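You operate a simulated robot arm through the tools that you are given. There is no shell and no other tool. Be economical: measure what you need, move in short steps, check, and stop when the job is done.

Carry out the task below with a simulated robot arm. There is one attempt and no reset: what you move stays moved.

Task
Put the yellow cup in the inside of the rinse bowl. Stack the 2 tray of limes from the capper end of the filling bench on top of the 4 tray of limes. Take the yellow drum and put it on the roof of the tall cooler. Fetch the white paper towels and set it on the left worktop of the sink. The order is free.

It is judged by the outcome, as a careful person would: the job done as asked, and still so three seconds after it is handed in. It fails if anything else is knocked over, pushed out of place, dropped, spilled or broken. Flat cloth is picked up by pressing the open fingertips on it (5 to 10 N) and closing them slowly along it; thin cloth reads only 2 to 8 mm in the jaws.

Robot
A 7-joint arm with a fingered hand on a trunk, on a base that drives. Base frame: it is fixed to the floor where the robot stands at the start and does not move with it; the origin is under the middle of the robot, x ahead of it, y to its left, z up. Readings come in m, rad, newtons and seconds.
With the tool pointing down near the work surface it reaches from about 0.36 to 0.84 m from the robot's upright axis, wherever it stands. Its first joint turns from -2.007 to 2.007 rad. Places, roughly: inside of the rinse bowl [-1, 0.7, 0.7]; left worktop of the sink [-0.9, -0.5, 0.9]; roof of the tall cooler [3.1, 0.1, 1.5]; tray of limes [0.75, 0, 0.75]; white paper towels (9x7x4 cm) [-1.2, 1.5, 0.9]; yellow cup (7x7x6 cm) [0.7, 0, 0.8]; yellow drum (11x11x7 cm) [-1, 1.3, 0.9]. Payload 5 kg.
The TCP is the grasp point between the finger pads, 0.032 m short of the fingertips. In the tool frame z runs along the fingers and y along their closing line. The gripper opens to 0.16 m. The gripper's body begins 0.089 m behind the TCP. The gripper is a hand of 4 fingers: y runs from the thumb to the fingers, the wrist lies at [0, 0, -0.267] in the tool frame, and closing takes about 1.5 s.
Orientation is that of the tool frame in the base frame, as a unit quaternion [x, y, z, w]. With the fingers straight down and closing along the base's y, the tool's x points along the base's -x, its y along +y and its z along -z.

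Tools
- The arm moves only by the tool apply_moves. Its argument "series" is a list of rows, each a list of 6 numbers: the shift along the base's x, y, z in m, then the turn, a rotation vector about the base's x, y, z in rad. In form: [[dx, dy, dz, rx, ry, rz], ...]. A call has 1 to 12 rows; each row shifts and turns the commanded pose from where the row before left it. "grip" is the finger opening in m, from 0 to 0.16, set as the call begins (left out, the last holds). Each row takes 0.2 s and may step no farther than 0.05 m and 0.15 rad from the row before; otherwise, or with a gripper value out of range, the whole call is refused. A pose out of reach is approached as far as the arm can. The call stops where the force on the tool passes 40 N (or 10 N more than at its start, if that is more) or the arm is blocked; 0.2 s more then pass. Each finger travels about 0.108 m/s and halts on what it meets, pressing with about 23 N; the grip force reading is that of the motor and also rises with nothing between the fingers. The clock runs only during rows and for 0.2 s after the last one: add rows that do not move to give the fingers time. It gives the time, the measured TCP pose, the force on the tool (base axes), the opening and the grip force at its end, in the units of the frame above (readings bear some noise), with the torque about the TCP (base axes, N m) and any sound that the robot's microphone picked up.
- Cameras (640 x 400 px; columns grow to the right, rows downward): "scene" is now at [-0.0053, 0.1431, 1.5497]; the picture's right is [-0.23, -0.97, 0.00], its down [-0.91, 0.22, -0.36] and it looks along [0.35, -0.08, -0.93] (base axes); focal length 214 px, centre (320, 200). "wrist" rides on the gripper at [0.08, -0.004, -0.114] in the tool frame; the picture's right is [0.05, 1.00, 0.00], its down [-0.82, 0.04, -0.58] and it looks along [-0.58, 0.03, 0.82] (tool axes); focal length 265 px, centre (320, 200). There is no depth. A picture from a camera that has moved, and an enlarged one, comes with that camera's place and axes in the base frame and with its lens.
- grab_frame(camera): a new picture of that camera. No time passes.
- slide_trunk(by): slides the trunk up (or, below 0, down) by that many m; the arm and the scene camera ride with it, the base frame stays. It gives what a move gives, with no picture.
- drive_base(legs): drives the robot by 1 to 6 legs, each [ahead, turn to the left] in m and rad, along the robot's own axes; the way and the turn of a leg run together, so that a leg with both is an arc; at most 1.5 m and 3.142 rad a leg. The arm and the cameras ride along, it lands a little off, and it stops where it bumps. It gives what a move gives.
- finger_targets(finger1, finger2, finger3, thumb_bend): sets how far each is bent, from 0 (flat) to 1 (curled in); at 0.3 the hand is open as for a grip, at 0.7 the pads meet at the TCP. One left out holds its place. A second passes; each finger stops where it meets its share of the squeeze, and holds until it gets a number again. A gripper value or a shape takes the hand back. It gives what a move gives, with no picture; readings hold the bend of each and the force on the fingers (four entries, about 0 where the hand has none), thumb and palm.
- set_grasp(shape): the hand has 4 fingers and takes this shape, open, in about a second: jaw (thumb against the fingers, like two jaws); tri (thumb and two fingers); tip (a fingertip pinch); poke (one finger out to press); point (the index stretched); flat (the hand flat); cup (the hand cupped); fist (a fist). The gripper value then closes the fingers along that shape, each until it touches; the sizes above hold for jaw. It gives what a move gives, with no picture.
- head_to(pan, tilt): turns the head with the scene camera to pan (to the left, within 2.705 rad either way) and tilt (down, from -0.506 to 1.204), counted from straight ahead of the robot. It gives what a move gives.
- zoom(camera, box): a new picture of the part [left, top, right, bottom] of that camera's present view, enlarged. No time passes.
- sign_off(): hands the job in; it is judged then, once.

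Go step by step. Nothing tells you exact positions but the pictures and the camera data: compare them with the known pose of the tool, close in by small moves and look again before you grip or let go. The budget is 165 turns and 112 pictures, counting those below and the enlarged ones. Unless the task says otherwise, let go and move clear before handing in.

The tools are called after ">>>" by a JSON object that holds its "name" and its "arguments". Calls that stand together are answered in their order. apply_moves: Moves the arm, as the interface text tells. Its arguments: {"type":"object","properties":{"series":{"type":"array","items":{"type":"array","items":{"type":"number"}}},"grip":{"type":"number"}},"required":["series"]} The other tools are called the same way: slide_trunk (by) slides the trunk up or down; set_grasp (shape) gives the hand a shape; finger_targets (finger1, finger2, finger3, thumb_bend) moves the fingers one by one; drive_base (legs) drives the base; head_to (pan, tilt) turns the head that bears the scene camera; grab_frame (camera) takes a picture; zoom (camera, box) takes an enlarged picture of a part of a camera's view; sign_off () hands the job in.

At the start:

```text
t: 0.0
tcp_pos: [0.559, -0.2869, 1.1015]
tcp_rot: [0.0, 1.0, -0.001, 0.0]
contact_force: [-0.3, -0.3, 0.6]
moment: [0.01, -0.01, 0.01]
gripper_width: 0.1601
finger_force: 0.1
shape: jaw
bend: [0.3, 0.3, 0.3, 0.3]
finger forces: [0.0, 0.1, 0.0, 0.0, 0.1, 0.1]
trunk travel left (down, up): [-0.7, 0.29]
robot x, y, heading: [0.0018, 0.0014, -0.003]
head pan, tilt: [-0.234, 1.201]
```

scene: 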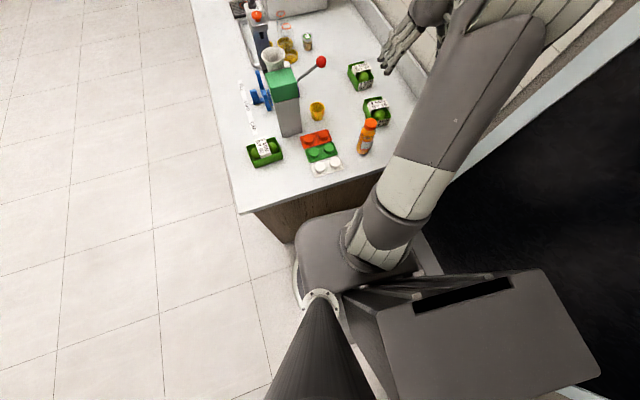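
wrist: 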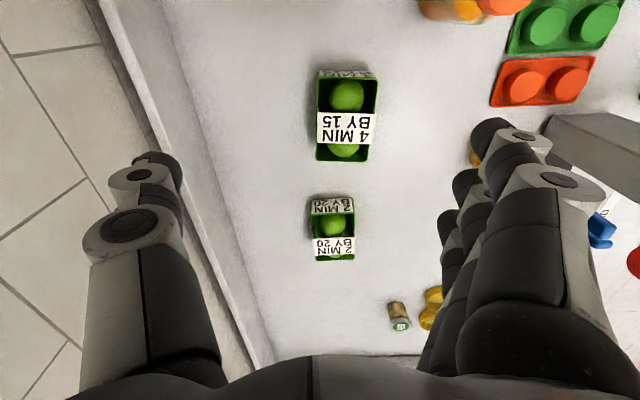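

The bench is ahead with three lime trays; two on the right read "4 MIN" and "2 MIN", and a third lies at the left. I'll zoom in to read labels.

>>> {"name": "zoom", "arguments": {"camera": "scene", "box": [220, 60, 420, 190]}}

>>> {"name": "zoom", "arguments": {"camera": "scene", "box": [230, 120, 300, 175]}}

>>> {"name": "zoom", "arguments": {"camera": "scene", "box": [200, 0, 360, 100]}}

```text
3.08 times, centred on (320, 125) of scene
camera zoom: at [-0.0053, 0.1431, 1.5497], right [-0.23, -0.97, 0.0], down [-0.91, 0.22, -0.36], along [0.35, -0.08, -0.93], focal length 660 px, centre (320, 431)
```

zoom: 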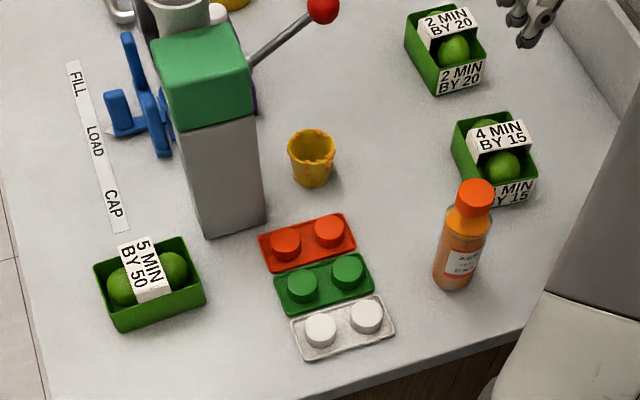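

```text
7.27 times, centred on (265, 148) of scene
camera zoom: at [-0.0053, 0.1431, 1.5497], right [-0.23, -0.97, 0.0], down [-0.91, 0.22, -0.36], along [0.35, -0.08, -0.93], focal length 1560 px, centre (720, 582)
```

zoom: 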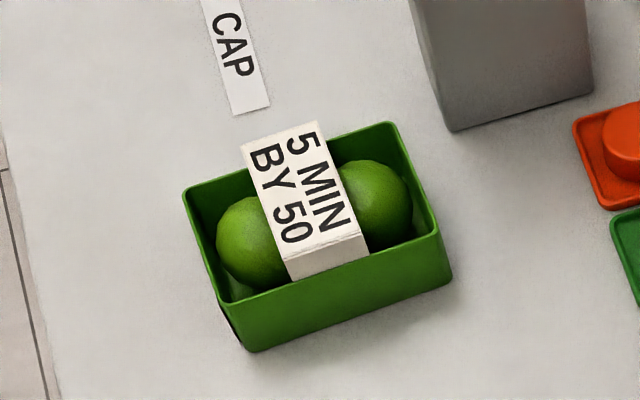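

```text
4.00 times, centred on (280, 50) of scene
camera zoom: at [-0.0053, 0.1431, 1.5497], right [-0.23, -0.97, 0.0], down [-0.91, 0.22, -0.36], along [0.35, -0.08, -0.93], focal length 858 px, centre (480, 800)
```

zoom: 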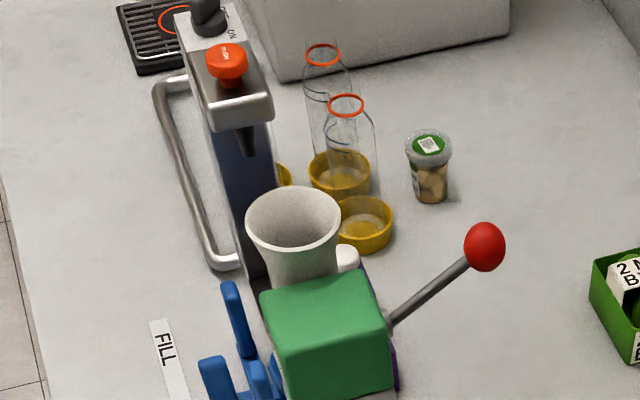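

Labels read: "2 MIN BY 20", "4 MIN BY 15", and "5 MIN BY 50". I'll look around for everything else.

>>> {"name": "head_to", "arguments": {"pan": 0.0, "tilt": 0.55}}

>>> {"name": "grab_frame", "arguments": {"camera": "scene"}}

>>> {"name": "head_to", "arguments": {"pan": 1.5, "tilt": 0.5}}

>>> {"name": "grab_frame", "arguments": {"camera": "scene"}}

>>> {"name": "head_to", "arguments": {"pan": 2.6, "tilt": 0.5}}

>>> {"name": "grab_frame", "arguments": {"camera": "scene"}}

>>> {"name": "head_to", "arguments": {"pan": -2.6, "tilt": 0.5}}

>>> {"name": "grab_frame", "arguments": {"camera": "scene"}}

```text
t: 1.0
tcp_pos: [0.5607, -0.2875, 1.1022]
tcp_rot: [0.0, 1.0, -0.001, 0.0]
contact_force: [-0.6, -0.7, 0.6]
moment: [0.01, 0.01, 0.01]
gripper_width: 0.1597
finger_force: 0.2
shape: jaw
bend: [0.3, 0.3, 0.3, 0.3]
finger forces: [0.0, 0.1, 0.0, 0.0, 0.0, 0.0]
trunk travel left (down, up): [-0.7, 0.29]
robot x, y, heading: [-0.0022, 0.0009, -0.001]
head pan, tilt: [0.0, 0.55]
```

```text
106 pictures are left
camera scene: at [0.0301, 0.1559, 1.5987], right [0.0, -1.0, 0.0], down [-0.52, 0.0, -0.85], along [0.85, 0.0, -0.52], focal length 214 px, centre (320, 200)
```

scene: 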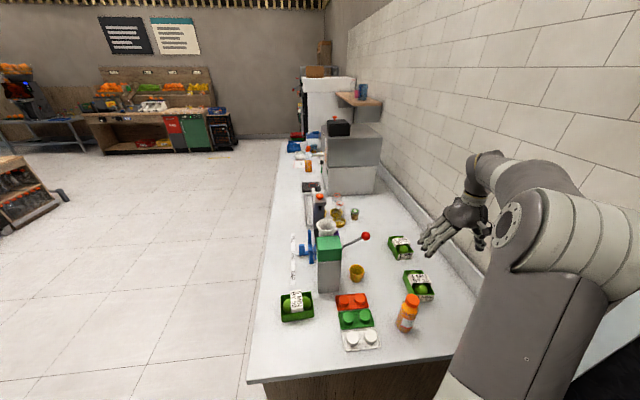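

```text
t: 2.6
tcp_pos: [0.5596, -0.2866, 1.1026]
tcp_rot: [0.001, 1.0, 0.0, 0.0]
contact_force: [0.4, -0.3, 1.0]
moment: [0.02, 0.02, -0.01]
gripper_width: 0.1599
finger_force: 0.0
shape: jaw
bend: [0.3, 0.3, 0.3, 0.3]
finger forces: [0.0, 0.1, 0.0, 0.0, 0.0, 0.0]
trunk travel left (down, up): [-0.7, 0.29]
robot x, y, heading: [-0.0002, 0.0027, -0.001]
head pan, tilt: [1.499, 0.499]
```

```text
105 pictures are left
camera scene: at [-0.0531, 0.2467, 1.6034], right [1.0, -0.07, 0.0], down [-0.03, -0.48, -0.88], along [0.06, 0.88, -0.48], focal length 214 px, centre (320, 200)
```

scene: 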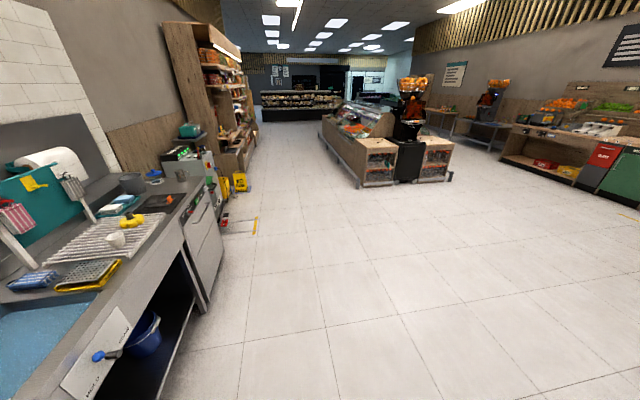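

```text
t: 4.0
tcp_pos: [0.5592, -0.2865, 1.1018]
tcp_rot: [0.0, 1.0, 0.0, 0.001]
contact_force: [-0.2, -0.3, 0.1]
moment: [-0.02, -0.03, -0.01]
gripper_width: 0.1597
finger_force: 0.2
shape: jaw
bend: [0.3, 0.3, 0.3, 0.3]
finger forces: [0.0, 0.1, 0.0, 0.0, 0.0, 0.0]
trunk travel left (down, up): [-0.7, 0.29]
robot x, y, heading: [-0.0004, -0.0038, -0.002]
head pan, tilt: [2.601, 0.499]
```

```text
104 pictures are left
camera scene: at [-0.1377, 0.2029, 1.6034], right [0.52, 0.86, 0.0], down [0.41, -0.25, -0.88], along [-0.75, 0.45, -0.48], focal length 214 px, centre (320, 200)
```

scene: 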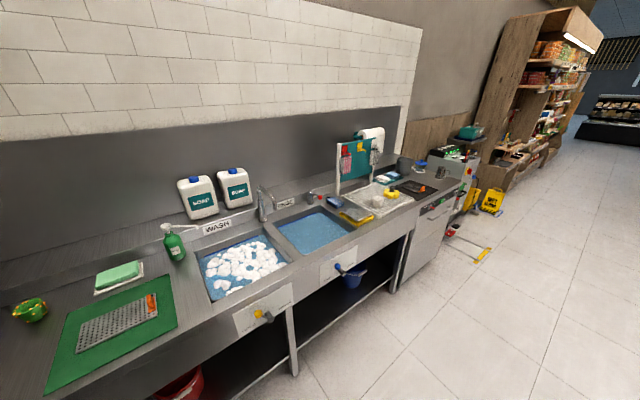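

```text
t: 8.0
tcp_pos: [0.5604, -0.2863, 1.1018]
tcp_rot: [0.0, 1.0, 0.0, 0.001]
contact_force: [0.6, 0.1, 0.6]
moment: [-0.03, -0.01, 0.0]
gripper_width: 0.1597
finger_force: 0.1
shape: jaw
bend: [0.3, 0.3, 0.3, 0.3]
finger forces: [0.0, 0.1, 0.0, 0.1, 0.0, 0.1]
trunk travel left (down, up): [-0.7, 0.29]
robot x, y, heading: [-0.0017, -0.0014, 0.002]
head pan, tilt: [-2.601, 0.499]
```

```text
103 pictures are left
camera scene: at [-0.1377, 0.1091, 1.6034], right [-0.52, 0.86, 0.0], down [0.41, 0.25, -0.88], along [-0.75, -0.45, -0.48], focal length 214 px, centre (320, 200)
```

scene: 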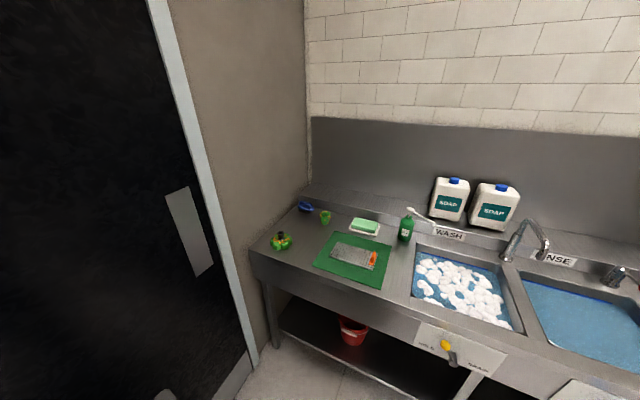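

The sink is behind the robot; the left worktop holds a green mat, and the drainboard has yellow things. I'll zoom in on the relevant parts, plus the far bench and the cooler.

>>> {"name": "head_to", "arguments": {"pan": 2.3, "tilt": 0.45}}

>>> {"name": "zoom", "arguments": {"camera": "scene", "box": [140, 120, 380, 270]}}

>>> {"name": "head_to", "arguments": {"pan": 0.0, "tilt": 0.3}}

>>> {"name": "zoom", "arguments": {"camera": "scene", "box": [240, 120, 420, 240]}}

```text
t: 11.9
tcp_pos: [0.5593, -0.2857, 1.103]
tcp_rot: [0.0, 1.0, 0.001, 0.0]
contact_force: [-0.4, -0.3, 0.2]
moment: [-0.01, 0.0, 0.01]
gripper_width: 0.1599
finger_force: 0.0
shape: jaw
bend: [0.3, 0.3, 0.3, 0.3]
finger forces: [0.0, 0.1, 0.0, 0.0, 0.0, 0.1]
trunk travel left (down, up): [-0.7, 0.29]
robot x, y, heading: [-0.0018, 0.0004, -0.002]
head pan, tilt: [2.3, 0.45]
```

```text
2.67 times, centred on (260, 195) of scene
camera zoom: at [-0.1209, 0.2245, 1.6079], right [0.75, 0.67, 0.0], down [0.29, -0.32, -0.9], along [-0.6, 0.67, -0.44], focal length 572 px, centre (480, 213)
```

zoom: 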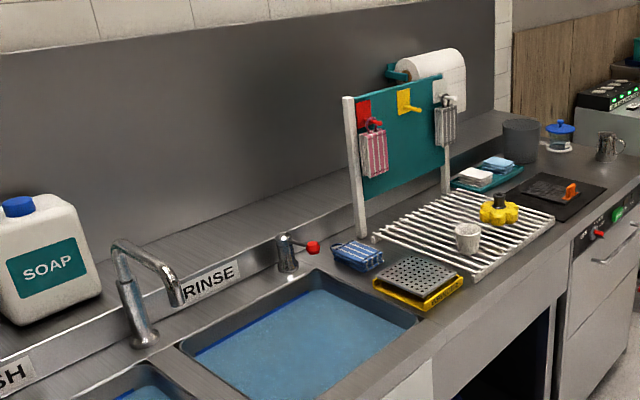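

```text
t: 14.0
tcp_pos: [0.5596, -0.286, 1.1021]
tcp_rot: [-0.001, 1.0, 0.0, 0.0]
contact_force: [-0.3, 0.1, 0.7]
moment: [0.04, 0.0, -0.01]
gripper_width: 0.1597
finger_force: 0.1
shape: jaw
bend: [0.3, 0.3, 0.3, 0.3]
finger forces: [0.1, 0.0, 0.0, 0.0, 0.1, 0.1]
trunk travel left (down, up): [-0.7, 0.29]
robot x, y, heading: [-0.0005, -0.0007, -0.004]
head pan, tilt: [0.0, 0.3]
```

```text
3.33 times, centred on (330, 180) of scene
camera zoom: at [0.0337, 0.156, 1.6218], right [0.0, -1.0, 0.0], down [-0.3, 0.0, -0.96], along [0.96, 0.0, -0.3], focal length 715 px, centre (287, 267)
```

zoom: 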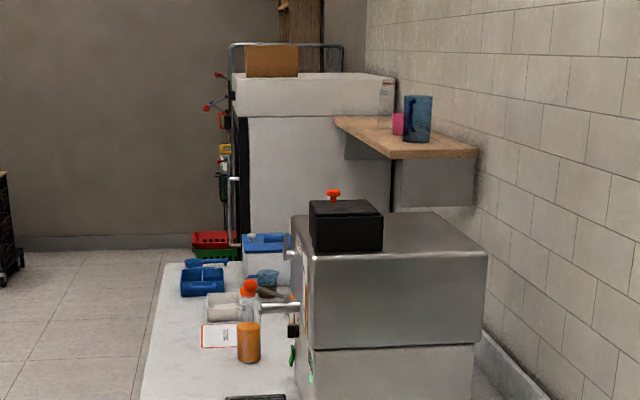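

The trays lie near (0.81,-0.25) and (0.61,-0.25). I'll move the hand over the 2 tray for a closer look.

>>> {"name": "apply_moves", "arguments": {"series": [[0.03, 0.007, -0.02, 0, 0, 0], [0.03, 0.007, -0.02, 0, 0, 0], [0.03, 0.007, -0.02, 0, 0, 0], [0.03, 0.007, -0.02, 0, 0, 0], [0.03, 0.007, -0.02, 0, 0, 0], [0, 0, 0, 0, 0, 0]]}}

>>> {"name": "grab_frame", "arguments": {"camera": "wrist"}}

>>> {"name": "head_to", "arguments": {"pan": -0.3, "tilt": 0.9}}

>>> {"name": "grab_frame", "arguments": {"camera": "scene"}}

```text
t: 15.4
tcp_pos: [0.7097, -0.2508, 1.0011]
tcp_rot: [0.001, 1.0, 0.0, 0.001]
contact_force: [0.3, -0.5, -0.1]
moment: [0.0, -0.01, 0.04]
gripper_width: 0.16
finger_force: 0.1
shape: jaw
bend: [0.3, 0.3, 0.3, 0.3]
finger forces: [0.0, 0.0, 0.0, 0.1, 0.0, 0.0]
trunk travel left (down, up): [-0.7, 0.29]
robot x, y, heading: [-0.0012, -0.005, -0.001]
head pan, tilt: [0.0, 0.3]
```

```text
100 pictures are left
camera wrist: at [0.6289, -0.2551, 1.1156], right [-0.05, 1.0, 0.0], down [0.82, 0.04, 0.58], along [0.58, 0.03, -0.82], focal length 265 px, centre (320, 200)
```

wrist: 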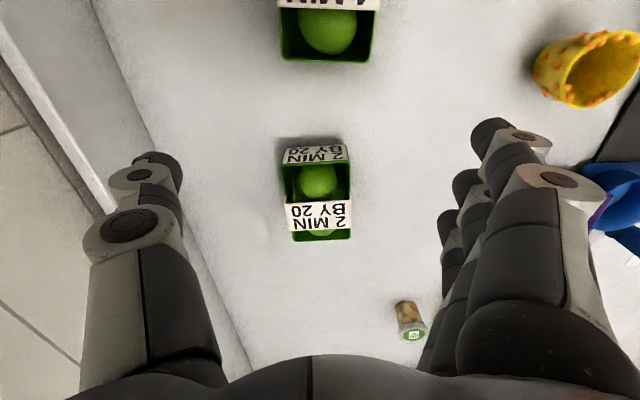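

```text
t: 16.4
tcp_pos: [0.7094, -0.2505, 1.0015]
tcp_rot: [0.0, 1.0, 0.0, 0.0]
contact_force: [0.5, 0.5, 0.8]
moment: [0.0, 0.0, -0.02]
gripper_width: 0.16
finger_force: 0.2
shape: jaw
bend: [0.3, 0.3, 0.3, 0.3]
finger forces: [0.0, 0.1, 0.0, 0.0, 0.1, 0.0]
trunk travel left (down, up): [-0.7, 0.29]
robot x, y, heading: [-0.0014, -0.0003, -0.004]
head pan, tilt: [-0.3, 0.901]
```

```text
99 pictures are left
camera scene: at [0.0125, 0.1337, 1.5696], right [-0.3, -0.96, 0.0], down [-0.75, 0.23, -0.62], along [0.59, -0.18, -0.78], focal length 214 px, centre (320, 200)
```

scene: 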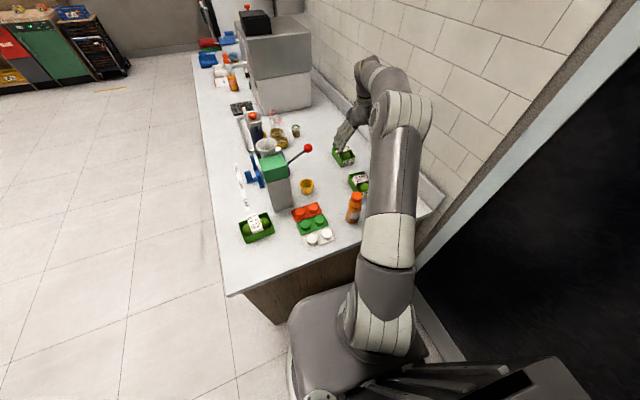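

The 2 tray is close ahead. I'll move above it, lower, and look again.

>>> {"name": "apply_moves", "arguments": {"series": [[0.035, 0, -0.01, 0, 0, 0], [0.035, 0, -0.01, 0, 0, 0], [0.03, 0, -0.01, 0, 0, 0], [0, 0, 0, 0, 0, 0], [0, 0, 0, 0, 0, 0]]}}

>>> {"name": "zoom", "arguments": {"camera": "wrist", "box": [200, 0, 440, 150]}}

>>> {"name": "zoom", "arguments": {"camera": "scene", "box": [280, 110, 440, 240]}}

```text
t: 17.6
tcp_pos: [0.7869, -0.2463, 0.9773]
tcp_rot: [0.0, 1.0, -0.001, -0.001]
contact_force: [-0.3, 0.2, 0.3]
moment: [0.03, 0.0, -0.01]
gripper_width: 0.1598
finger_force: 0.0
shape: jaw
bend: [0.3, 0.3, 0.3, 0.3]
finger forces: [0.0, 0.1, 0.1, 0.0, 0.0, 0.1]
out of reach, approached as far as the arm can: row 3
trunk travel left (down, up): [-0.7, 0.29]
robot x, y, heading: [-0.0001, -0.0027, -0.001]
head pan, tilt: [-0.3, 0.901]
```

```text
2.67 times, centred on (320, 75) of wrist
camera zoom: at [0.7074, -0.2507, 1.0912], right [-0.05, 1.0, 0.0], down [0.82, 0.04, 0.58], along [0.58, 0.03, -0.82], focal length 708 px, centre (320, 533)
```

zoom: 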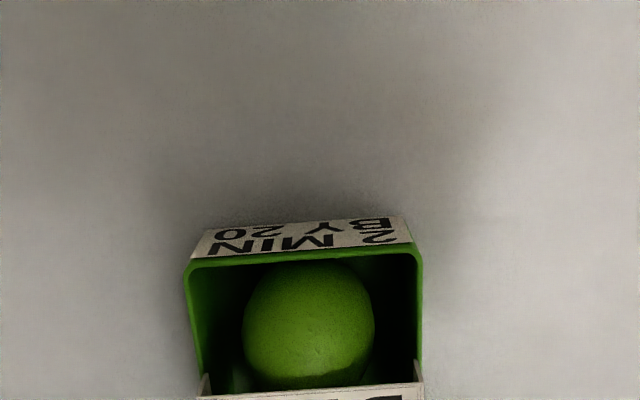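

```text
3.08 times, centred on (360, 175) of scene
camera zoom: at [0.0123, 0.1337, 1.5695], right [-0.3, -0.96, 0.0], down [-0.75, 0.23, -0.62], along [0.59, -0.18, -0.78], focal length 660 px, centre (197, 277)
```

zoom: 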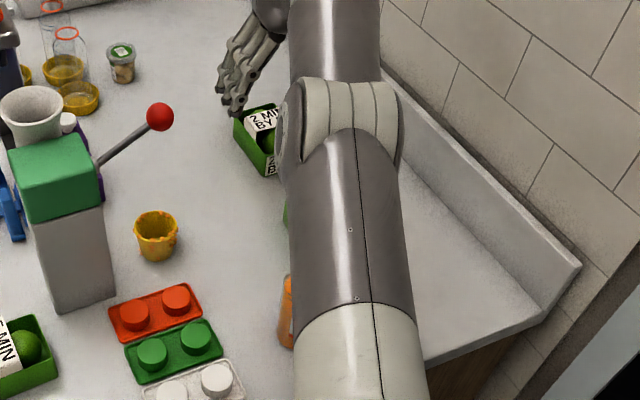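

Near rim is at about (0.770,-0.252,0.843), table about z=0.80, tray about 0.115 × 0.077. I'll tilt the tool outward a bit to gain reach and centre over the tray.

>>> {"name": "apply_moves", "arguments": {"series": [[0, -0.005, 0, 0, -0.12, 0], [0, 0, 0, 0, -0.12, 0], [0.01, 0, -0.02, 0, 0, 0], [0, 0, 0, 0, 0, 0], [0, 0, 0, 0, 0, 0]]}}

>>> {"name": "grab_frame", "arguments": {"camera": "wrist"}}

```text
t: 18.8
tcp_pos: [0.7974, -0.2524, 0.9567]
tcp_rot: [0.0, 0.993, 0.0, 0.121]
contact_force: [-0.9, 0.0, -1.2]
moment: [-0.02, -0.01, 0.02]
gripper_width: 0.1601
finger_force: 0.0
shape: jaw
bend: [0.3, 0.3, 0.3, 0.3]
finger forces: [0.1, 0.0, 0.1, 0.0, 0.1, 0.0]
trunk travel left (down, up): [-0.7, 0.29]
robot x, y, heading: [0.0004, 0.0011, -0.001]
head pan, tilt: [-0.3, 0.901]
```

```text
96 pictures are left
camera wrist: at [0.6924, -0.2563, 1.049], right [-0.05, 1.0, -0.01], down [0.65, 0.04, 0.75], along [0.75, 0.03, -0.66], focal length 265 px, centre (320, 200)
```

wrist: 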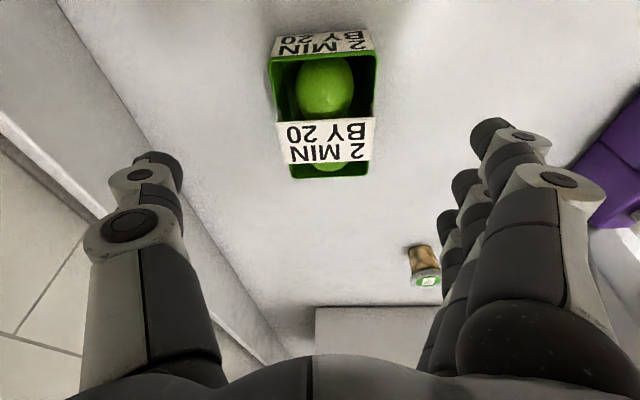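

The tray has a yaw of about +0.1 rad with centre near (0.830,-0.244). I'll align and descend part way.

>>> {"name": "apply_moves", "arguments": {"series": [[0.016, 0.004, -0.02, 0, 0, 0.1], [0.016, 0.004, -0.02, 0, 0, 0], [0, 0, -0.015, 0, 0, 0], [0, 0, 0, 0, 0, 0]]}}

>>> {"name": "grab_frame", "arguments": {"camera": "wrist"}}

```text
t: 19.8
tcp_pos: [0.8306, -0.2422, 0.9027]
tcp_rot: [-0.049, 0.992, 0.006, 0.12]
contact_force: [1.0, 0.4, 1.7]
moment: [-0.02, -0.02, 0.0]
gripper_width: 0.1599
finger_force: 0.0
shape: jaw
bend: [0.3, 0.3, 0.3, 0.3]
finger forces: [0.0, 0.0, 0.1, 0.1, 0.0, 0.0]
trunk travel left (down, up): [-0.7, 0.29]
robot x, y, heading: [-0.0021, 0.0001, -0.004]
head pan, tilt: [-0.3, 0.901]
```

```text
95 pictures are left
camera wrist: at [0.7256, -0.2587, 0.9946], right [-0.15, 0.99, -0.01], down [0.65, 0.11, 0.75], along [0.75, 0.11, -0.66], focal length 265 px, centre (320, 200)
```

wrist: 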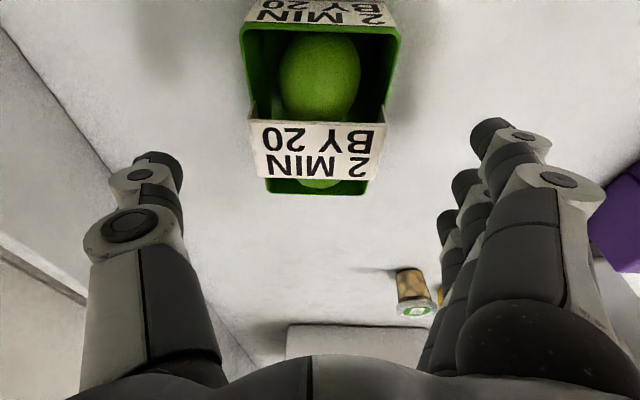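

The tray is centred between thumb and fingers and aligned. Descend and grip.

>>> {"name": "apply_moves", "arguments": {"series": [[0, 0, -0.02, 0, 0, 0], [0, 0, -0.02, 0, 0, 0], [0, 0, -0.015, 0, 0, 0], [0, 0, 0, 0, 0, 0]]}}

>>> {"name": "grab_frame", "arguments": {"camera": "wrist"}}

```text
t: 20.8
tcp_pos: [0.8285, -0.2442, 0.848]
tcp_rot: [-0.049, 0.992, 0.006, 0.119]
contact_force: [-0.6, -0.2, -0.6]
moment: [0.01, 0.01, 0.02]
gripper_width: 0.16
finger_force: 0.0
shape: jaw
bend: [0.3, 0.3, 0.3, 0.3]
finger forces: [0.0, 0.0, 0.0, 0.0, 0.1, 0.1]
trunk travel left (down, up): [-0.7, 0.29]
robot x, y, heading: [0.002, 0.0005, 0.002]
head pan, tilt: [-0.3, 0.901]
```

```text
94 pictures are left
camera wrist: at [0.7246, -0.2589, 0.9397], right [-0.15, 0.99, -0.01], down [0.65, 0.11, 0.75], along [0.75, 0.11, -0.66], focal length 265 px, centre (320, 200)
```

wrist: 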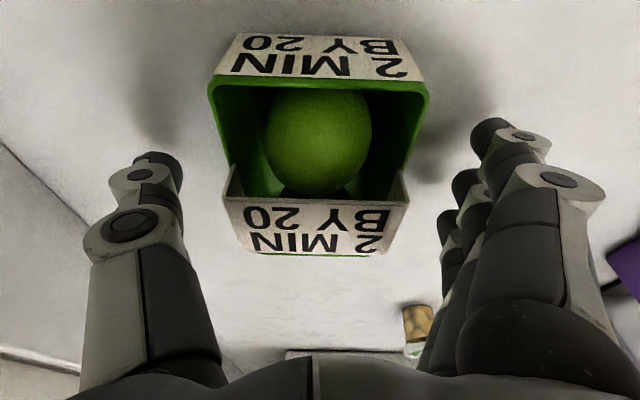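

Well placed. Closing the hand on the tray.

>>> {"name": "apply_moves", "arguments": {"series": [[0, 0, 0, 0, 0, 0], [0, 0, 0, 0, 0, 0], [0, 0, 0, 0, 0, 0], [0, 0, 0, 0, 0, 0], [0, 0, 0, 0, 0, 0], [0, 0, 0, 0, 0, 0], [0, 0, 0, 0, 0, 0]], "grip": 0.06}}

>>> {"name": "grab_frame", "arguments": {"camera": "wrist"}}

```text
t: 22.4
tcp_pos: [0.8292, -0.2444, 0.8482]
tcp_rot: [-0.05, 0.992, 0.006, 0.118]
contact_force: [0.2, 0.4, 0.5]
moment: [0.03, 0.01, 0.02]
gripper_width: 0.0741
finger_force: 23.0
shape: jaw
bend: [0.73, 0.73, 0.73, 0.7]
finger forces: [7.0, 6.9, 6.8, 0.0, 20.6, 0.0]
trunk travel left (down, up): [-0.7, 0.29]
robot x, y, heading: [0.0025, -0.0017, -0.0]
head pan, tilt: [-0.3, 0.901]
```

```text
93 pictures are left
camera wrist: at [0.7247, -0.2589, 0.9397], right [-0.15, 0.99, -0.01], down [0.65, 0.11, 0.75], along [0.75, 0.11, -0.66], focal length 265 px, centre (320, 200)
```

wrist: 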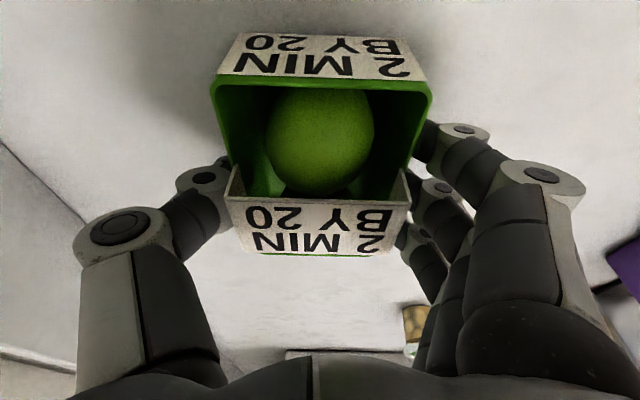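

Three fingers and the thumb hold the tray. Lift straight up.

>>> {"name": "apply_moves", "arguments": {"series": [[0, 0, 0.02, 0, 0, 0], [0, 0, 0.03, 0, 0, 0], [0, 0, 0.04, 0, 0, 0], [-0.02, 0, 0.04, 0, 0, 0], [-0.04, 0, 0.03, 0, 0, 0], [-0.04, 0, 0, 0, 0.06, 0], [-0.03, 0, 0, 0, 0.06, 0], [-0.02, 0, 0, 0, 0.06, 0], [0, 0, 0, 0, 0.06, 0], [0, 0, 0, 0, 0, 0]]}}

>>> {"name": "grab_frame", "arguments": {"camera": "wrist"}}

>>> {"name": "head_to", "arguments": {"pan": -0.4, "tilt": 0.75}}

>>> {"name": "grab_frame", "arguments": {"camera": "scene"}}

```text
t: 24.6
tcp_pos: [0.679, -0.2444, 1.0095]
tcp_rot: [-0.049, 0.999, 0.012, 0.0]
contact_force: [0.3, -0.1, -1.9]
moment: [0.01, -0.02, 0.0]
gripper_width: 0.0738
finger_force: 23.1
shape: jaw
bend: [0.73, 0.73, 0.73, 0.7]
finger forces: [7.1, 6.9, 6.8, 0.0, 20.5, 0.0]
trunk travel left (down, up): [-0.7, 0.29]
robot x, y, heading: [0.0019, -0.0007, 0.002]
head pan, tilt: [-0.3, 0.901]
```

```text
92 pictures are left
camera wrist: at [0.5989, -0.2585, 1.1227], right [-0.15, 0.99, 0.02], down [0.81, 0.11, 0.58], along [0.57, 0.1, -0.82], focal length 265 px, centre (320, 200)
```

wrist: 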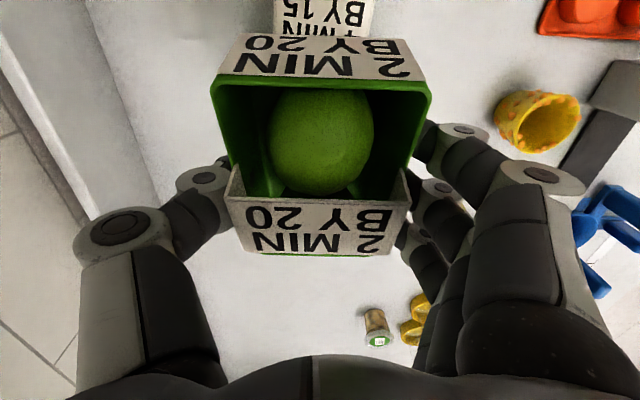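

```text
t: 25.3
tcp_pos: [0.6785, -0.243, 1.0084]
tcp_rot: [-0.049, 0.999, 0.013, 0.0]
contact_force: [-0.1, 0.0, -1.9]
moment: [0.01, 0.0, -0.01]
gripper_width: 0.0744
finger_force: 22.9
shape: jaw
bend: [0.73, 0.73, 0.73, 0.7]
finger forces: [7.0, 6.8, 6.8, 0.1, 20.6, 0.1]
trunk travel left (down, up): [-0.7, 0.29]
robot x, y, heading: [-0.0028, -0.0007, 0.0]
head pan, tilt: [-0.4, 0.75]
```

```text
91 pictures are left
camera scene: at [0.0168, 0.1237, 1.5814], right [-0.39, -0.92, 0.0], down [-0.63, 0.27, -0.73], along [0.67, -0.28, -0.68], focal length 214 px, centre (320, 200)
```

scene: 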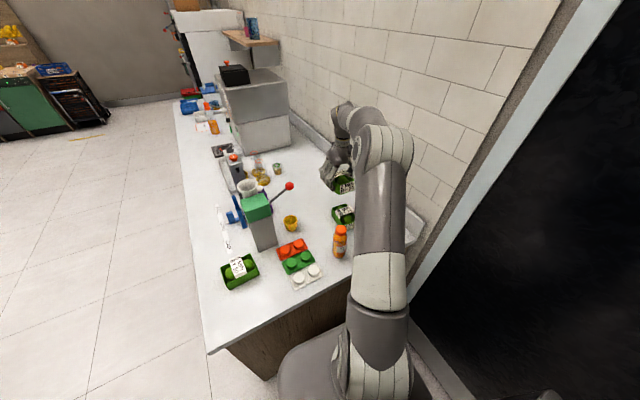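

The tray is held; the tool must go back to the tilted attitude so the tray is level. I'll restore that and zoom on the 4 tray.

>>> {"name": "apply_moves", "arguments": {"series": [[0, 0, 0.02, 0, -0.12, 0], [0, 0, 0.02, 0, -0.12, 0], [0, 0, 0, 0, 0, 0]]}}

>>> {"name": "zoom", "arguments": {"camera": "scene", "box": [305, 150, 385, 240]}}

>>> {"name": "zoom", "arguments": {"camera": "wrist", "box": [220, 0, 420, 125]}}

```text
t: 26.1
tcp_pos: [0.6795, -0.2438, 1.0468]
tcp_rot: [-0.048, 0.991, 0.006, 0.121]
contact_force: [-0.5, -0.5, -1.4]
moment: [0.01, 0.02, 0.03]
gripper_width: 0.0742
finger_force: 22.8
shape: jaw
bend: [0.73, 0.73, 0.73, 0.7]
finger forces: [7.1, 6.7, 6.9, 0.1, 20.7, 0.1]
trunk travel left (down, up): [-0.7, 0.29]
robot x, y, heading: [-0.0008, -0.0009, -0.001]
head pan, tilt: [-0.4, 0.75]
```

```text
4.44 times, centred on (345, 195) of scene
camera zoom: at [0.0171, 0.1236, 1.5814], right [-0.39, -0.92, 0.0], down [-0.63, 0.27, -0.73], along [0.67, -0.28, -0.68], focal length 953 px, centre (209, 222)
```

zoom: 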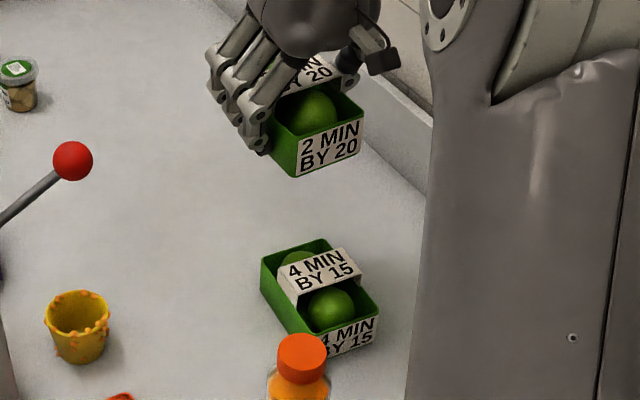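

```text
3.20 times, centred on (320, 62) of wrist
camera zoom: at [0.5752, -0.258, 1.1381], right [-0.15, 0.99, -0.01], down [0.65, 0.11, 0.76], along [0.75, 0.11, -0.66], focal length 849 px, centre (320, 640)
```

zoom: 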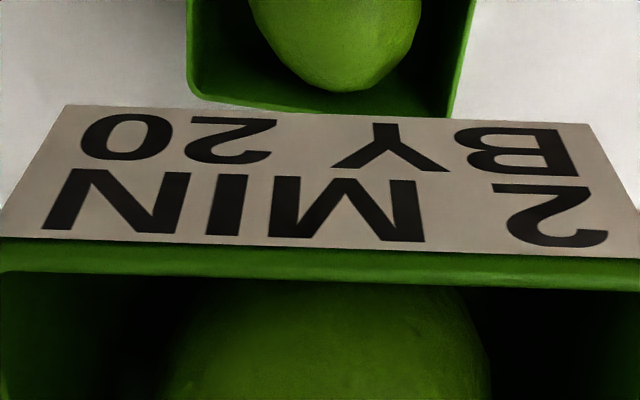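

The 4 tray centre is about (0.607,-0.251), yaw ≈0.09, and its label bridge top ≈0.867. Move above it and check.

>>> {"name": "apply_moves", "arguments": {"series": [[-0.03, -0.003, 0, 0, 0, -0.01], [-0.03, -0.003, -0.02, 0, 0, 0], [-0.0145, -0.001, -0.03, 0, 0, 0], [0, 0, -0.03, 0, 0, 0], [0, 0, 0, 0, 0, 0]]}}

>>> {"name": "zoom", "arguments": {"camera": "scene", "box": [305, 170, 385, 240]}}

>>> {"name": "grab_frame", "arguments": {"camera": "wrist"}}

```text
t: 27.3
tcp_pos: [0.6052, -0.2498, 0.9691]
tcp_rot: [-0.046, 0.992, 0.005, 0.12]
contact_force: [0.0, 0.7, -1.2]
moment: [0.0, -0.02, 0.01]
gripper_width: 0.0742
finger_force: 23.4
shape: jaw
bend: [0.73, 0.73, 0.73, 0.7]
finger forces: [7.0, 6.8, 6.9, 0.1, 20.6, 0.1]
trunk travel left (down, up): [-0.7, 0.29]
robot x, y, heading: [-0.0036, -0.0014, -0.004]
head pan, tilt: [-0.4, 0.75]
```

```text
5.71 times, centred on (345, 205) of scene
camera zoom: at [0.0168, 0.1237, 1.5814], right [-0.39, -0.92, 0.0], down [-0.63, 0.27, -0.73], along [0.67, -0.28, -0.68], focal length 1226 px, centre (177, 171)
```

zoom: 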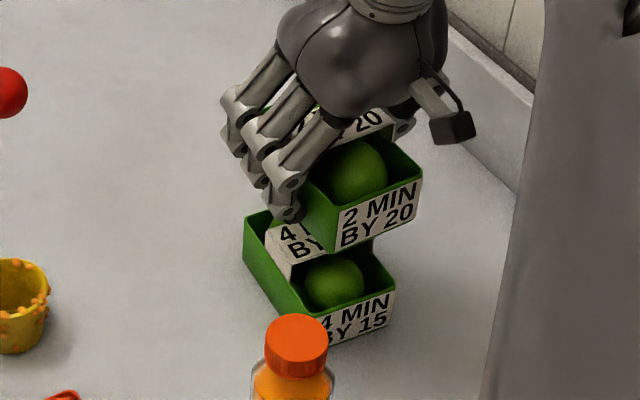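

```text
87 pictures are left
camera wrist: at [0.5009, -0.2633, 1.0595], right [-0.14, 0.99, -0.01], down [0.65, 0.1, 0.75], along [0.75, 0.1, -0.66], focal length 265 px, centre (320, 200)
```

wrist: 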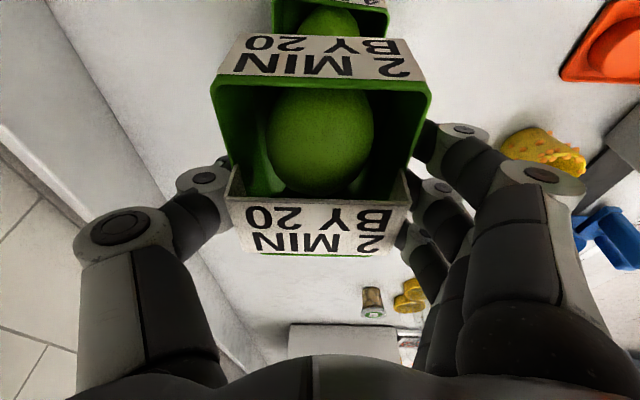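

The trays line up within a few millimetres; I'll shift +4 mm in y and lower until contact.

>>> {"name": "apply_moves", "arguments": {"series": [[0, 0.004, -0.015, 0, 0, 0], [0, 0, -0.015, 0, 0, 0], [0, 0, -0.01, 0, 0, 0], [0, 0, -0.005, 0, 0, 0], [0, 0, 0, 0, 0, 0]]}}

>>> {"name": "zoom", "arguments": {"camera": "scene", "box": [305, 170, 385, 240]}}

```text
t: 28.5
tcp_pos: [0.6043, -0.2464, 0.9235]
tcp_rot: [-0.045, 0.992, 0.005, 0.12]
contact_force: [0.2, -0.4, -1.9]
moment: [-0.03, -0.02, 0.0]
gripper_width: 0.0741
finger_force: 23.3
shape: jaw
bend: [0.73, 0.73, 0.73, 0.7]
finger forces: [7.0, 6.7, 6.8, 0.1, 20.6, 0.0]
trunk travel left (down, up): [-0.7, 0.29]
robot x, y, heading: [-0.0003, -0.0012, -0.002]
head pan, tilt: [-0.4, 0.75]
```

```text
5.71 times, centred on (345, 205) of scene
camera zoom: at [0.0168, 0.1237, 1.5814], right [-0.39, -0.92, 0.0], down [-0.63, 0.27, -0.73], along [0.67, -0.28, -0.68], focal length 1226 px, centre (177, 171)
```

zoom: 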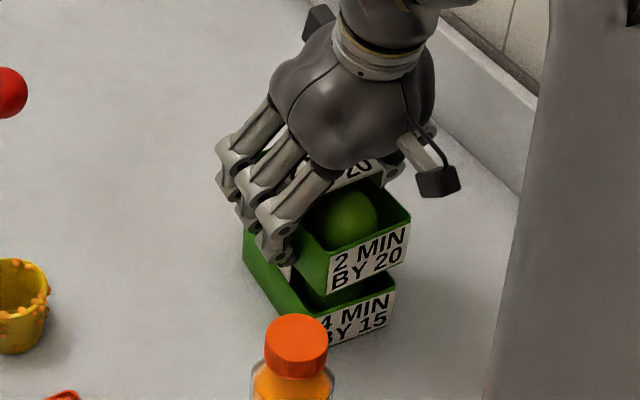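

Almost there; lowering in small steps.

>>> {"name": "apply_moves", "arguments": {"series": [[0, 0, -0.003, 0, 0, 0], [0, 0, -0.003, 0, 0, 0], [0, 0, -0.002, 0, 0, 0], [0, 0, 0, 0, 0, 0]]}}

```text
t: 29.5
tcp_pos: [0.605, -0.2449, 0.9176]
tcp_rot: [-0.046, 0.992, 0.004, 0.12]
contact_force: [1.0, 0.7, 16.9]
moment: [0.13, -0.02, 0.0]
gripper_width: 0.0742
finger_force: 23.0
shape: jaw
bend: [0.73, 0.73, 0.73, 0.7]
finger forces: [8.4, 7.9, 7.8, 0.0, 23.5, 0.0]
trunk travel left (down, up): [-0.7, 0.29]
robot x, y, heading: [-0.001, 0.0007, 0.002]
head pan, tilt: [-0.4, 0.75]
```

Contact made. I'll relieve the press slightly and check before letting go.

>>> {"name": "apply_moves", "arguments": {"series": [[0, 0, 0.0015, 0, 0, 0], [0, 0, 0, 0, 0, 0]]}}

>>> {"name": "zoom", "arguments": {"camera": "scene", "box": [315, 180, 375, 240]}}

```text
t: 30.1
tcp_pos: [0.6038, -0.2464, 0.9181]
tcp_rot: [-0.045, 0.992, 0.005, 0.119]
contact_force: [3.2, -0.6, 14.7]
moment: [0.11, -0.08, -0.02]
gripper_width: 0.0739
finger_force: 23.2
shape: jaw
bend: [0.73, 0.73, 0.73, 0.7]
finger forces: [8.2, 7.8, 7.7, 0.1, 23.9, 0.0]
trunk travel left (down, up): [-0.7, 0.29]
robot x, y, heading: [-0.0001, 0.0028, -0.005]
head pan, tilt: [-0.4, 0.75]
```

```text
6.67 times, centred on (345, 210) of scene
camera zoom: at [0.0157, 0.1243, 1.5814], right [-0.39, -0.92, 0.0], down [-0.63, 0.27, -0.73], along [0.67, -0.28, -0.68], focal length 1430 px, centre (153, 133)
```

zoom: 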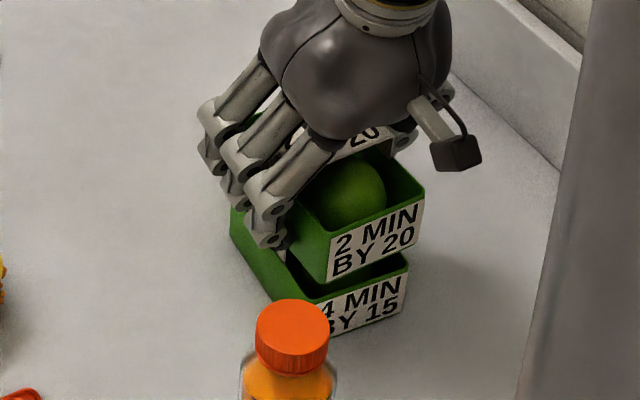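

Alignment is good. Ease a touch more, then open.

>>> {"name": "apply_moves", "arguments": {"series": [[0, 0, 0.001, 0, 0, 0], [0, 0, 0, 0, 0, 0]]}}

>>> {"name": "apply_moves", "arguments": {"series": [[0, 0, 0, 0, 0, 0], [0, 0, 0, 0, 0, 0], [0, 0, 0, 0, 0, 0], [0, 0, 0, 0, 0, 0]], "grip": 0.125}}

>>> {"name": "grab_frame", "arguments": {"camera": "wrist"}}

```text
t: 30.7
tcp_pos: [0.6055, -0.2461, 0.9178]
tcp_rot: [-0.045, 0.992, 0.005, 0.119]
contact_force: [2.8, -0.8, 7.9]
moment: [0.05, -0.11, -0.01]
gripper_width: 0.074
finger_force: 22.3
shape: jaw
bend: [0.73, 0.73, 0.73, 0.7]
finger forces: [8.1, 7.5, 7.6, 0.0, 23.7, 0.1]
trunk travel left (down, up): [-0.7, 0.29]
robot x, y, heading: [-0.0019, -0.0011, 0.0]
head pan, tilt: [-0.4, 0.75]
```

```text
t: 31.7
tcp_pos: [0.6035, -0.2467, 0.9181]
tcp_rot: [-0.045, 0.992, 0.005, 0.119]
contact_force: [0.1, -0.8, 0.4]
moment: [0.03, 0.0, 0.01]
gripper_width: 0.1245
finger_force: 0.1
shape: jaw
bend: [0.61, 0.61, 0.61, 0.57]
finger forces: [0.0, 0.0, 0.0, 0.0, 0.1, 0.0]
trunk travel left (down, up): [-0.7, 0.29]
robot x, y, heading: [0.0002, -0.0022, -0.002]
head pan, tilt: [-0.4, 0.75]
```

```text
84 pictures are left
camera wrist: at [0.5002, -0.2598, 1.0092], right [-0.14, 0.99, -0.01], down [0.65, 0.1, 0.75], along [0.75, 0.1, -0.66], focal length 265 px, centre (320, 200)
```

wrist: 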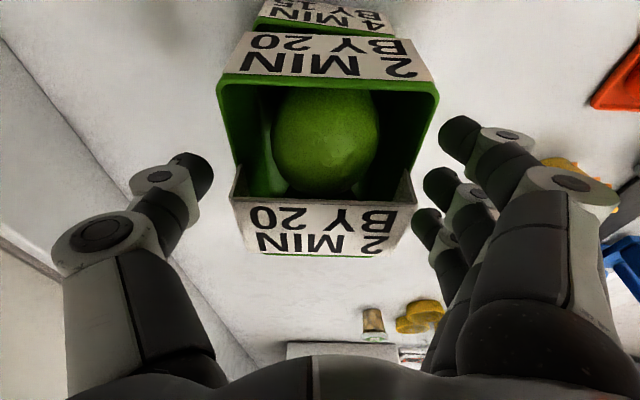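

The 2 tray rests on the 4 tray. Raise clear, upright the tool and look at the cup.

>>> {"name": "apply_moves", "arguments": {"series": [[0, 0, 0.03, 0, 0, 0], [0, 0, 0.04, 0, 0, 0], [0, 0, 0.04, 0, 0, 0], [0, 0, 0.04, 0, 0.12, 0], [0, 0.03, 0.02, 0, 0.12, -0.09], [0, 0.04, 0, 0, 0, 0], [0, 0.04, 0, 0, 0, 0], [0, 0.04, 0, 0, 0, 0], [0, 0.04, 0, 0, 0, 0], [0, 0, 0, 0, 0, 0]], "grip": 0.16}}

>>> {"name": "grab_frame", "arguments": {"camera": "wrist"}}

>>> {"name": "grab_frame", "arguments": {"camera": "scene"}}

```text
t: 33.7
tcp_pos: [0.6066, -0.0865, 1.0929]
tcp_rot: [0.011, 1.0, 0.0, 0.007]
contact_force: [0.8, -25.1, 16.0]
moment: [0.58, -0.39, -0.82]
gripper_width: 0.1582
finger_force: 0.1
shape: jaw
bend: [0.3, 0.3, 0.47, 0.3]
finger forces: [0.1, 0.4, 29.3, 0.1, 0.0, 0.0]
trunk travel left (down, up): [-0.7, 0.29]
robot x, y, heading: [0.0007, 0.0014, -0.009]
head pan, tilt: [-0.4, 0.75]
stopped in row 9: the force on the tool passed its limit (the readings are from after the stop); the commanded pose is now the measured one
```

```text
83 pictures are left
camera wrist: at [0.524, -0.0889, 1.2058], right [-0.03, 1.0, 0.0], down [0.81, 0.02, 0.59], along [0.59, 0.02, -0.81], focal length 265 px, centre (320, 200)
```

wrist: 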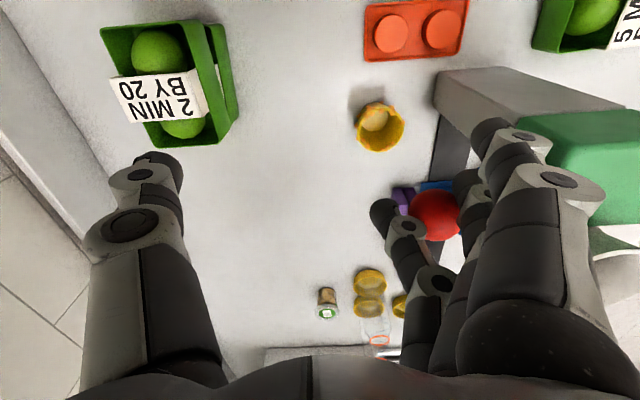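

```text
82 pictures are left
camera scene: at [0.0168, 0.1199, 1.5819], right [-0.4, -0.92, 0.0], down [-0.63, 0.27, -0.73], along [0.67, -0.29, -0.68], focal length 214 px, centre (320, 200)
```

scene: 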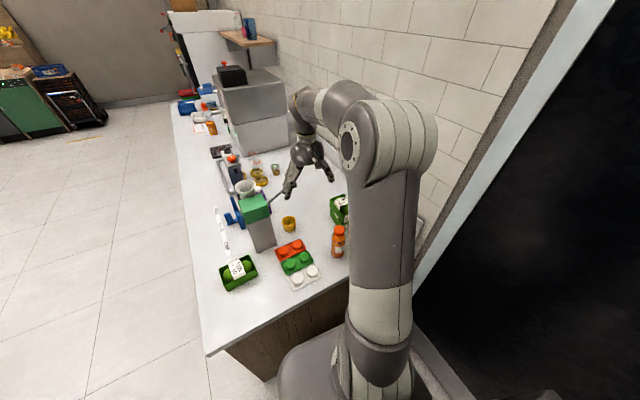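

A finger touched the capper's lever ball. Back off the way I came and inspect it.

>>> {"name": "apply_moves", "arguments": {"series": [[0, -0.02, 0, 0, 0, 0], [0, -0.03, 0, 0, 0, 0], [0, -0.02, 0.03, 0, 0, 0], [0, 0, 0, 0, 0, 0]]}}

>>> {"name": "zoom", "arguments": {"camera": "scene", "box": [200, 140, 360, 290]}}

>>> {"name": "grab_frame", "arguments": {"camera": "wrist"}}

```text
t: 34.7
tcp_pos: [0.6056, -0.147, 1.1208]
tcp_rot: [0.008, 1.0, 0.002, 0.003]
contact_force: [0.4, -0.6, 0.1]
moment: [-0.01, -0.02, 0.04]
gripper_width: 0.1598
finger_force: 0.1
shape: jaw
bend: [0.3, 0.3, 0.3, 0.3]
finger forces: [0.1, 0.1, 0.0, 0.0, 0.0, 0.1]
trunk travel left (down, up): [-0.7, 0.29]
robot x, y, heading: [-0.0016, -0.0016, -0.001]
head pan, tilt: [-0.4, 0.75]
```

```text
2.67 times, centred on (280, 215) of scene
camera zoom: at [0.0172, 0.1236, 1.5814], right [-0.39, -0.92, 0.0], down [-0.63, 0.27, -0.73], along [0.67, -0.29, -0.68], focal length 572 px, centre (427, 160)
```

zoom: 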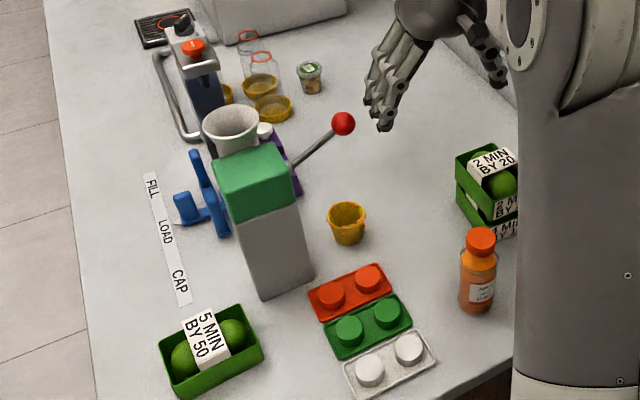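

```text
80 pictures are left
camera wrist: at [0.5234, -0.15, 1.2325], right [-0.04, 1.0, 0.01], down [0.81, 0.03, 0.58], along [0.58, 0.03, -0.81], focal length 265 px, centre (320, 200)
```

wrist: 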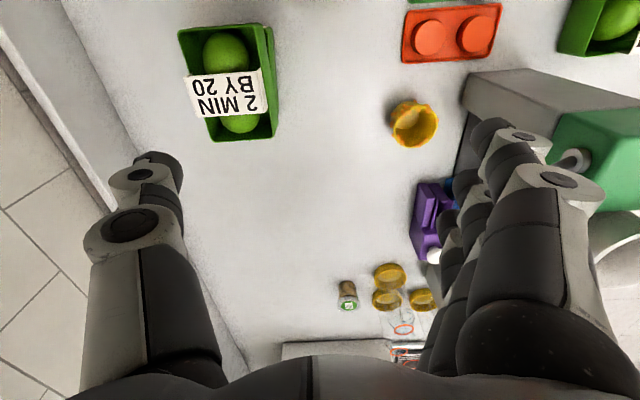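

The capper and lever look unmoved. The lever ball sits at about (0.627,-0.013,1.077), right above the cup, so I'll come in beneath it from the -y side, hand turned -90° and tilted. First turn the hand well clear.

>>> {"name": "apply_moves", "arguments": {"series": [[0, -0.025, 0.01, 0, 0, -0.1425], [0, -0.025, 0.01, 0, 0, -0.1425], [0, -0.02, 0, 0, 0, -0.1425], [0, 0, 0, 0, 0, -0.1425], [0, 0, 0, 0, 0, -0.1425], [0, 0, 0, 0, 0, -0.1425], [0, 0, 0, 0, 0, -0.1425], [0, 0, 0, 0, 0, -0.1425], [0, 0, 0, 0, 0, -0.1425], [0, 0, 0, 0, 0, -0.1425], [0, 0, 0, 0, 0, -0.1425], [0, 0, 0, 0, 0, 0]], "grip": 0.12}}

>>> {"name": "apply_moves", "arguments": {"series": [[0.01, 0, 0, 0.12, 0, 0], [0.02, 0, 0, 0.12, 0, 0], [0.015, 0, 0, 0.12, 0, 0], [0.01, 0, 0, 0.12, 0, 0], [0, 0, 0, 0.12, 0, 0], [0, 0, 0, 0, 0, 0]]}}

>>> {"name": "grab_frame", "arguments": {"camera": "scene"}}

>>> {"name": "grab_frame", "arguments": {"camera": "wrist"}}

```text
t: 37.3
tcp_pos: [0.6063, -0.2165, 1.1409]
tcp_rot: [0.712, 0.702, 0.0, 0.005]
contact_force: [0.0, -0.3, -0.1]
moment: [0.04, 0.02, 0.02]
gripper_width: 0.1204
finger_force: 0.0
shape: jaw
bend: [0.63, 0.63, 0.63, 0.59]
finger forces: [0.1, 0.0, 0.1, 0.1, 0.0, 0.0]
trunk travel left (down, up): [-0.7, 0.29]
robot x, y, heading: [-0.002, 0.0006, -0.003]
head pan, tilt: [-0.4, 0.75]
```

```text
t: 38.7
tcp_pos: [0.6604, -0.2155, 1.1406]
tcp_rot: [0.681, 0.672, 0.208, -0.206]
contact_force: [-0.2, 0.5, -0.6]
moment: [0.04, -0.03, 0.03]
gripper_width: 0.1202
finger_force: 0.2
shape: jaw
bend: [0.63, 0.63, 0.63, 0.59]
finger forces: [0.1, 0.1, 0.0, 0.0, 0.1, 0.0]
trunk travel left (down, up): [-0.7, 0.29]
robot x, y, heading: [0.0015, -0.0001, -0.003]
head pan, tilt: [-0.4, 0.75]
```

```text
79 pictures are left
camera scene: at [0.0171, 0.1237, 1.5814], right [-0.39, -0.92, 0.0], down [-0.63, 0.27, -0.73], along [0.67, -0.29, -0.68], focal length 214 px, centre (320, 200)
```

scene: 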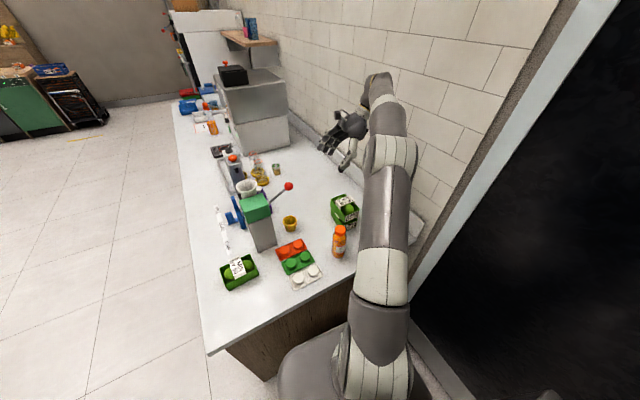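

```text
78 pictures are left
camera wrist: at [0.6572, -0.2136, 1.2807], right [1.0, 0.03, 0.03], down [0.03, -1.0, 0.02], along [0.03, -0.02, -1.0], focal length 265 px, centre (320, 200)
```

wrist: 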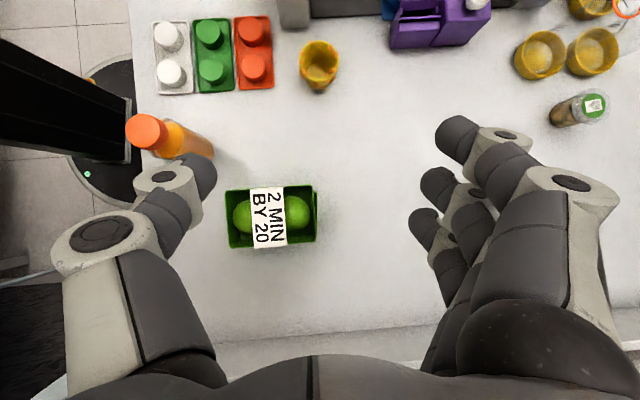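

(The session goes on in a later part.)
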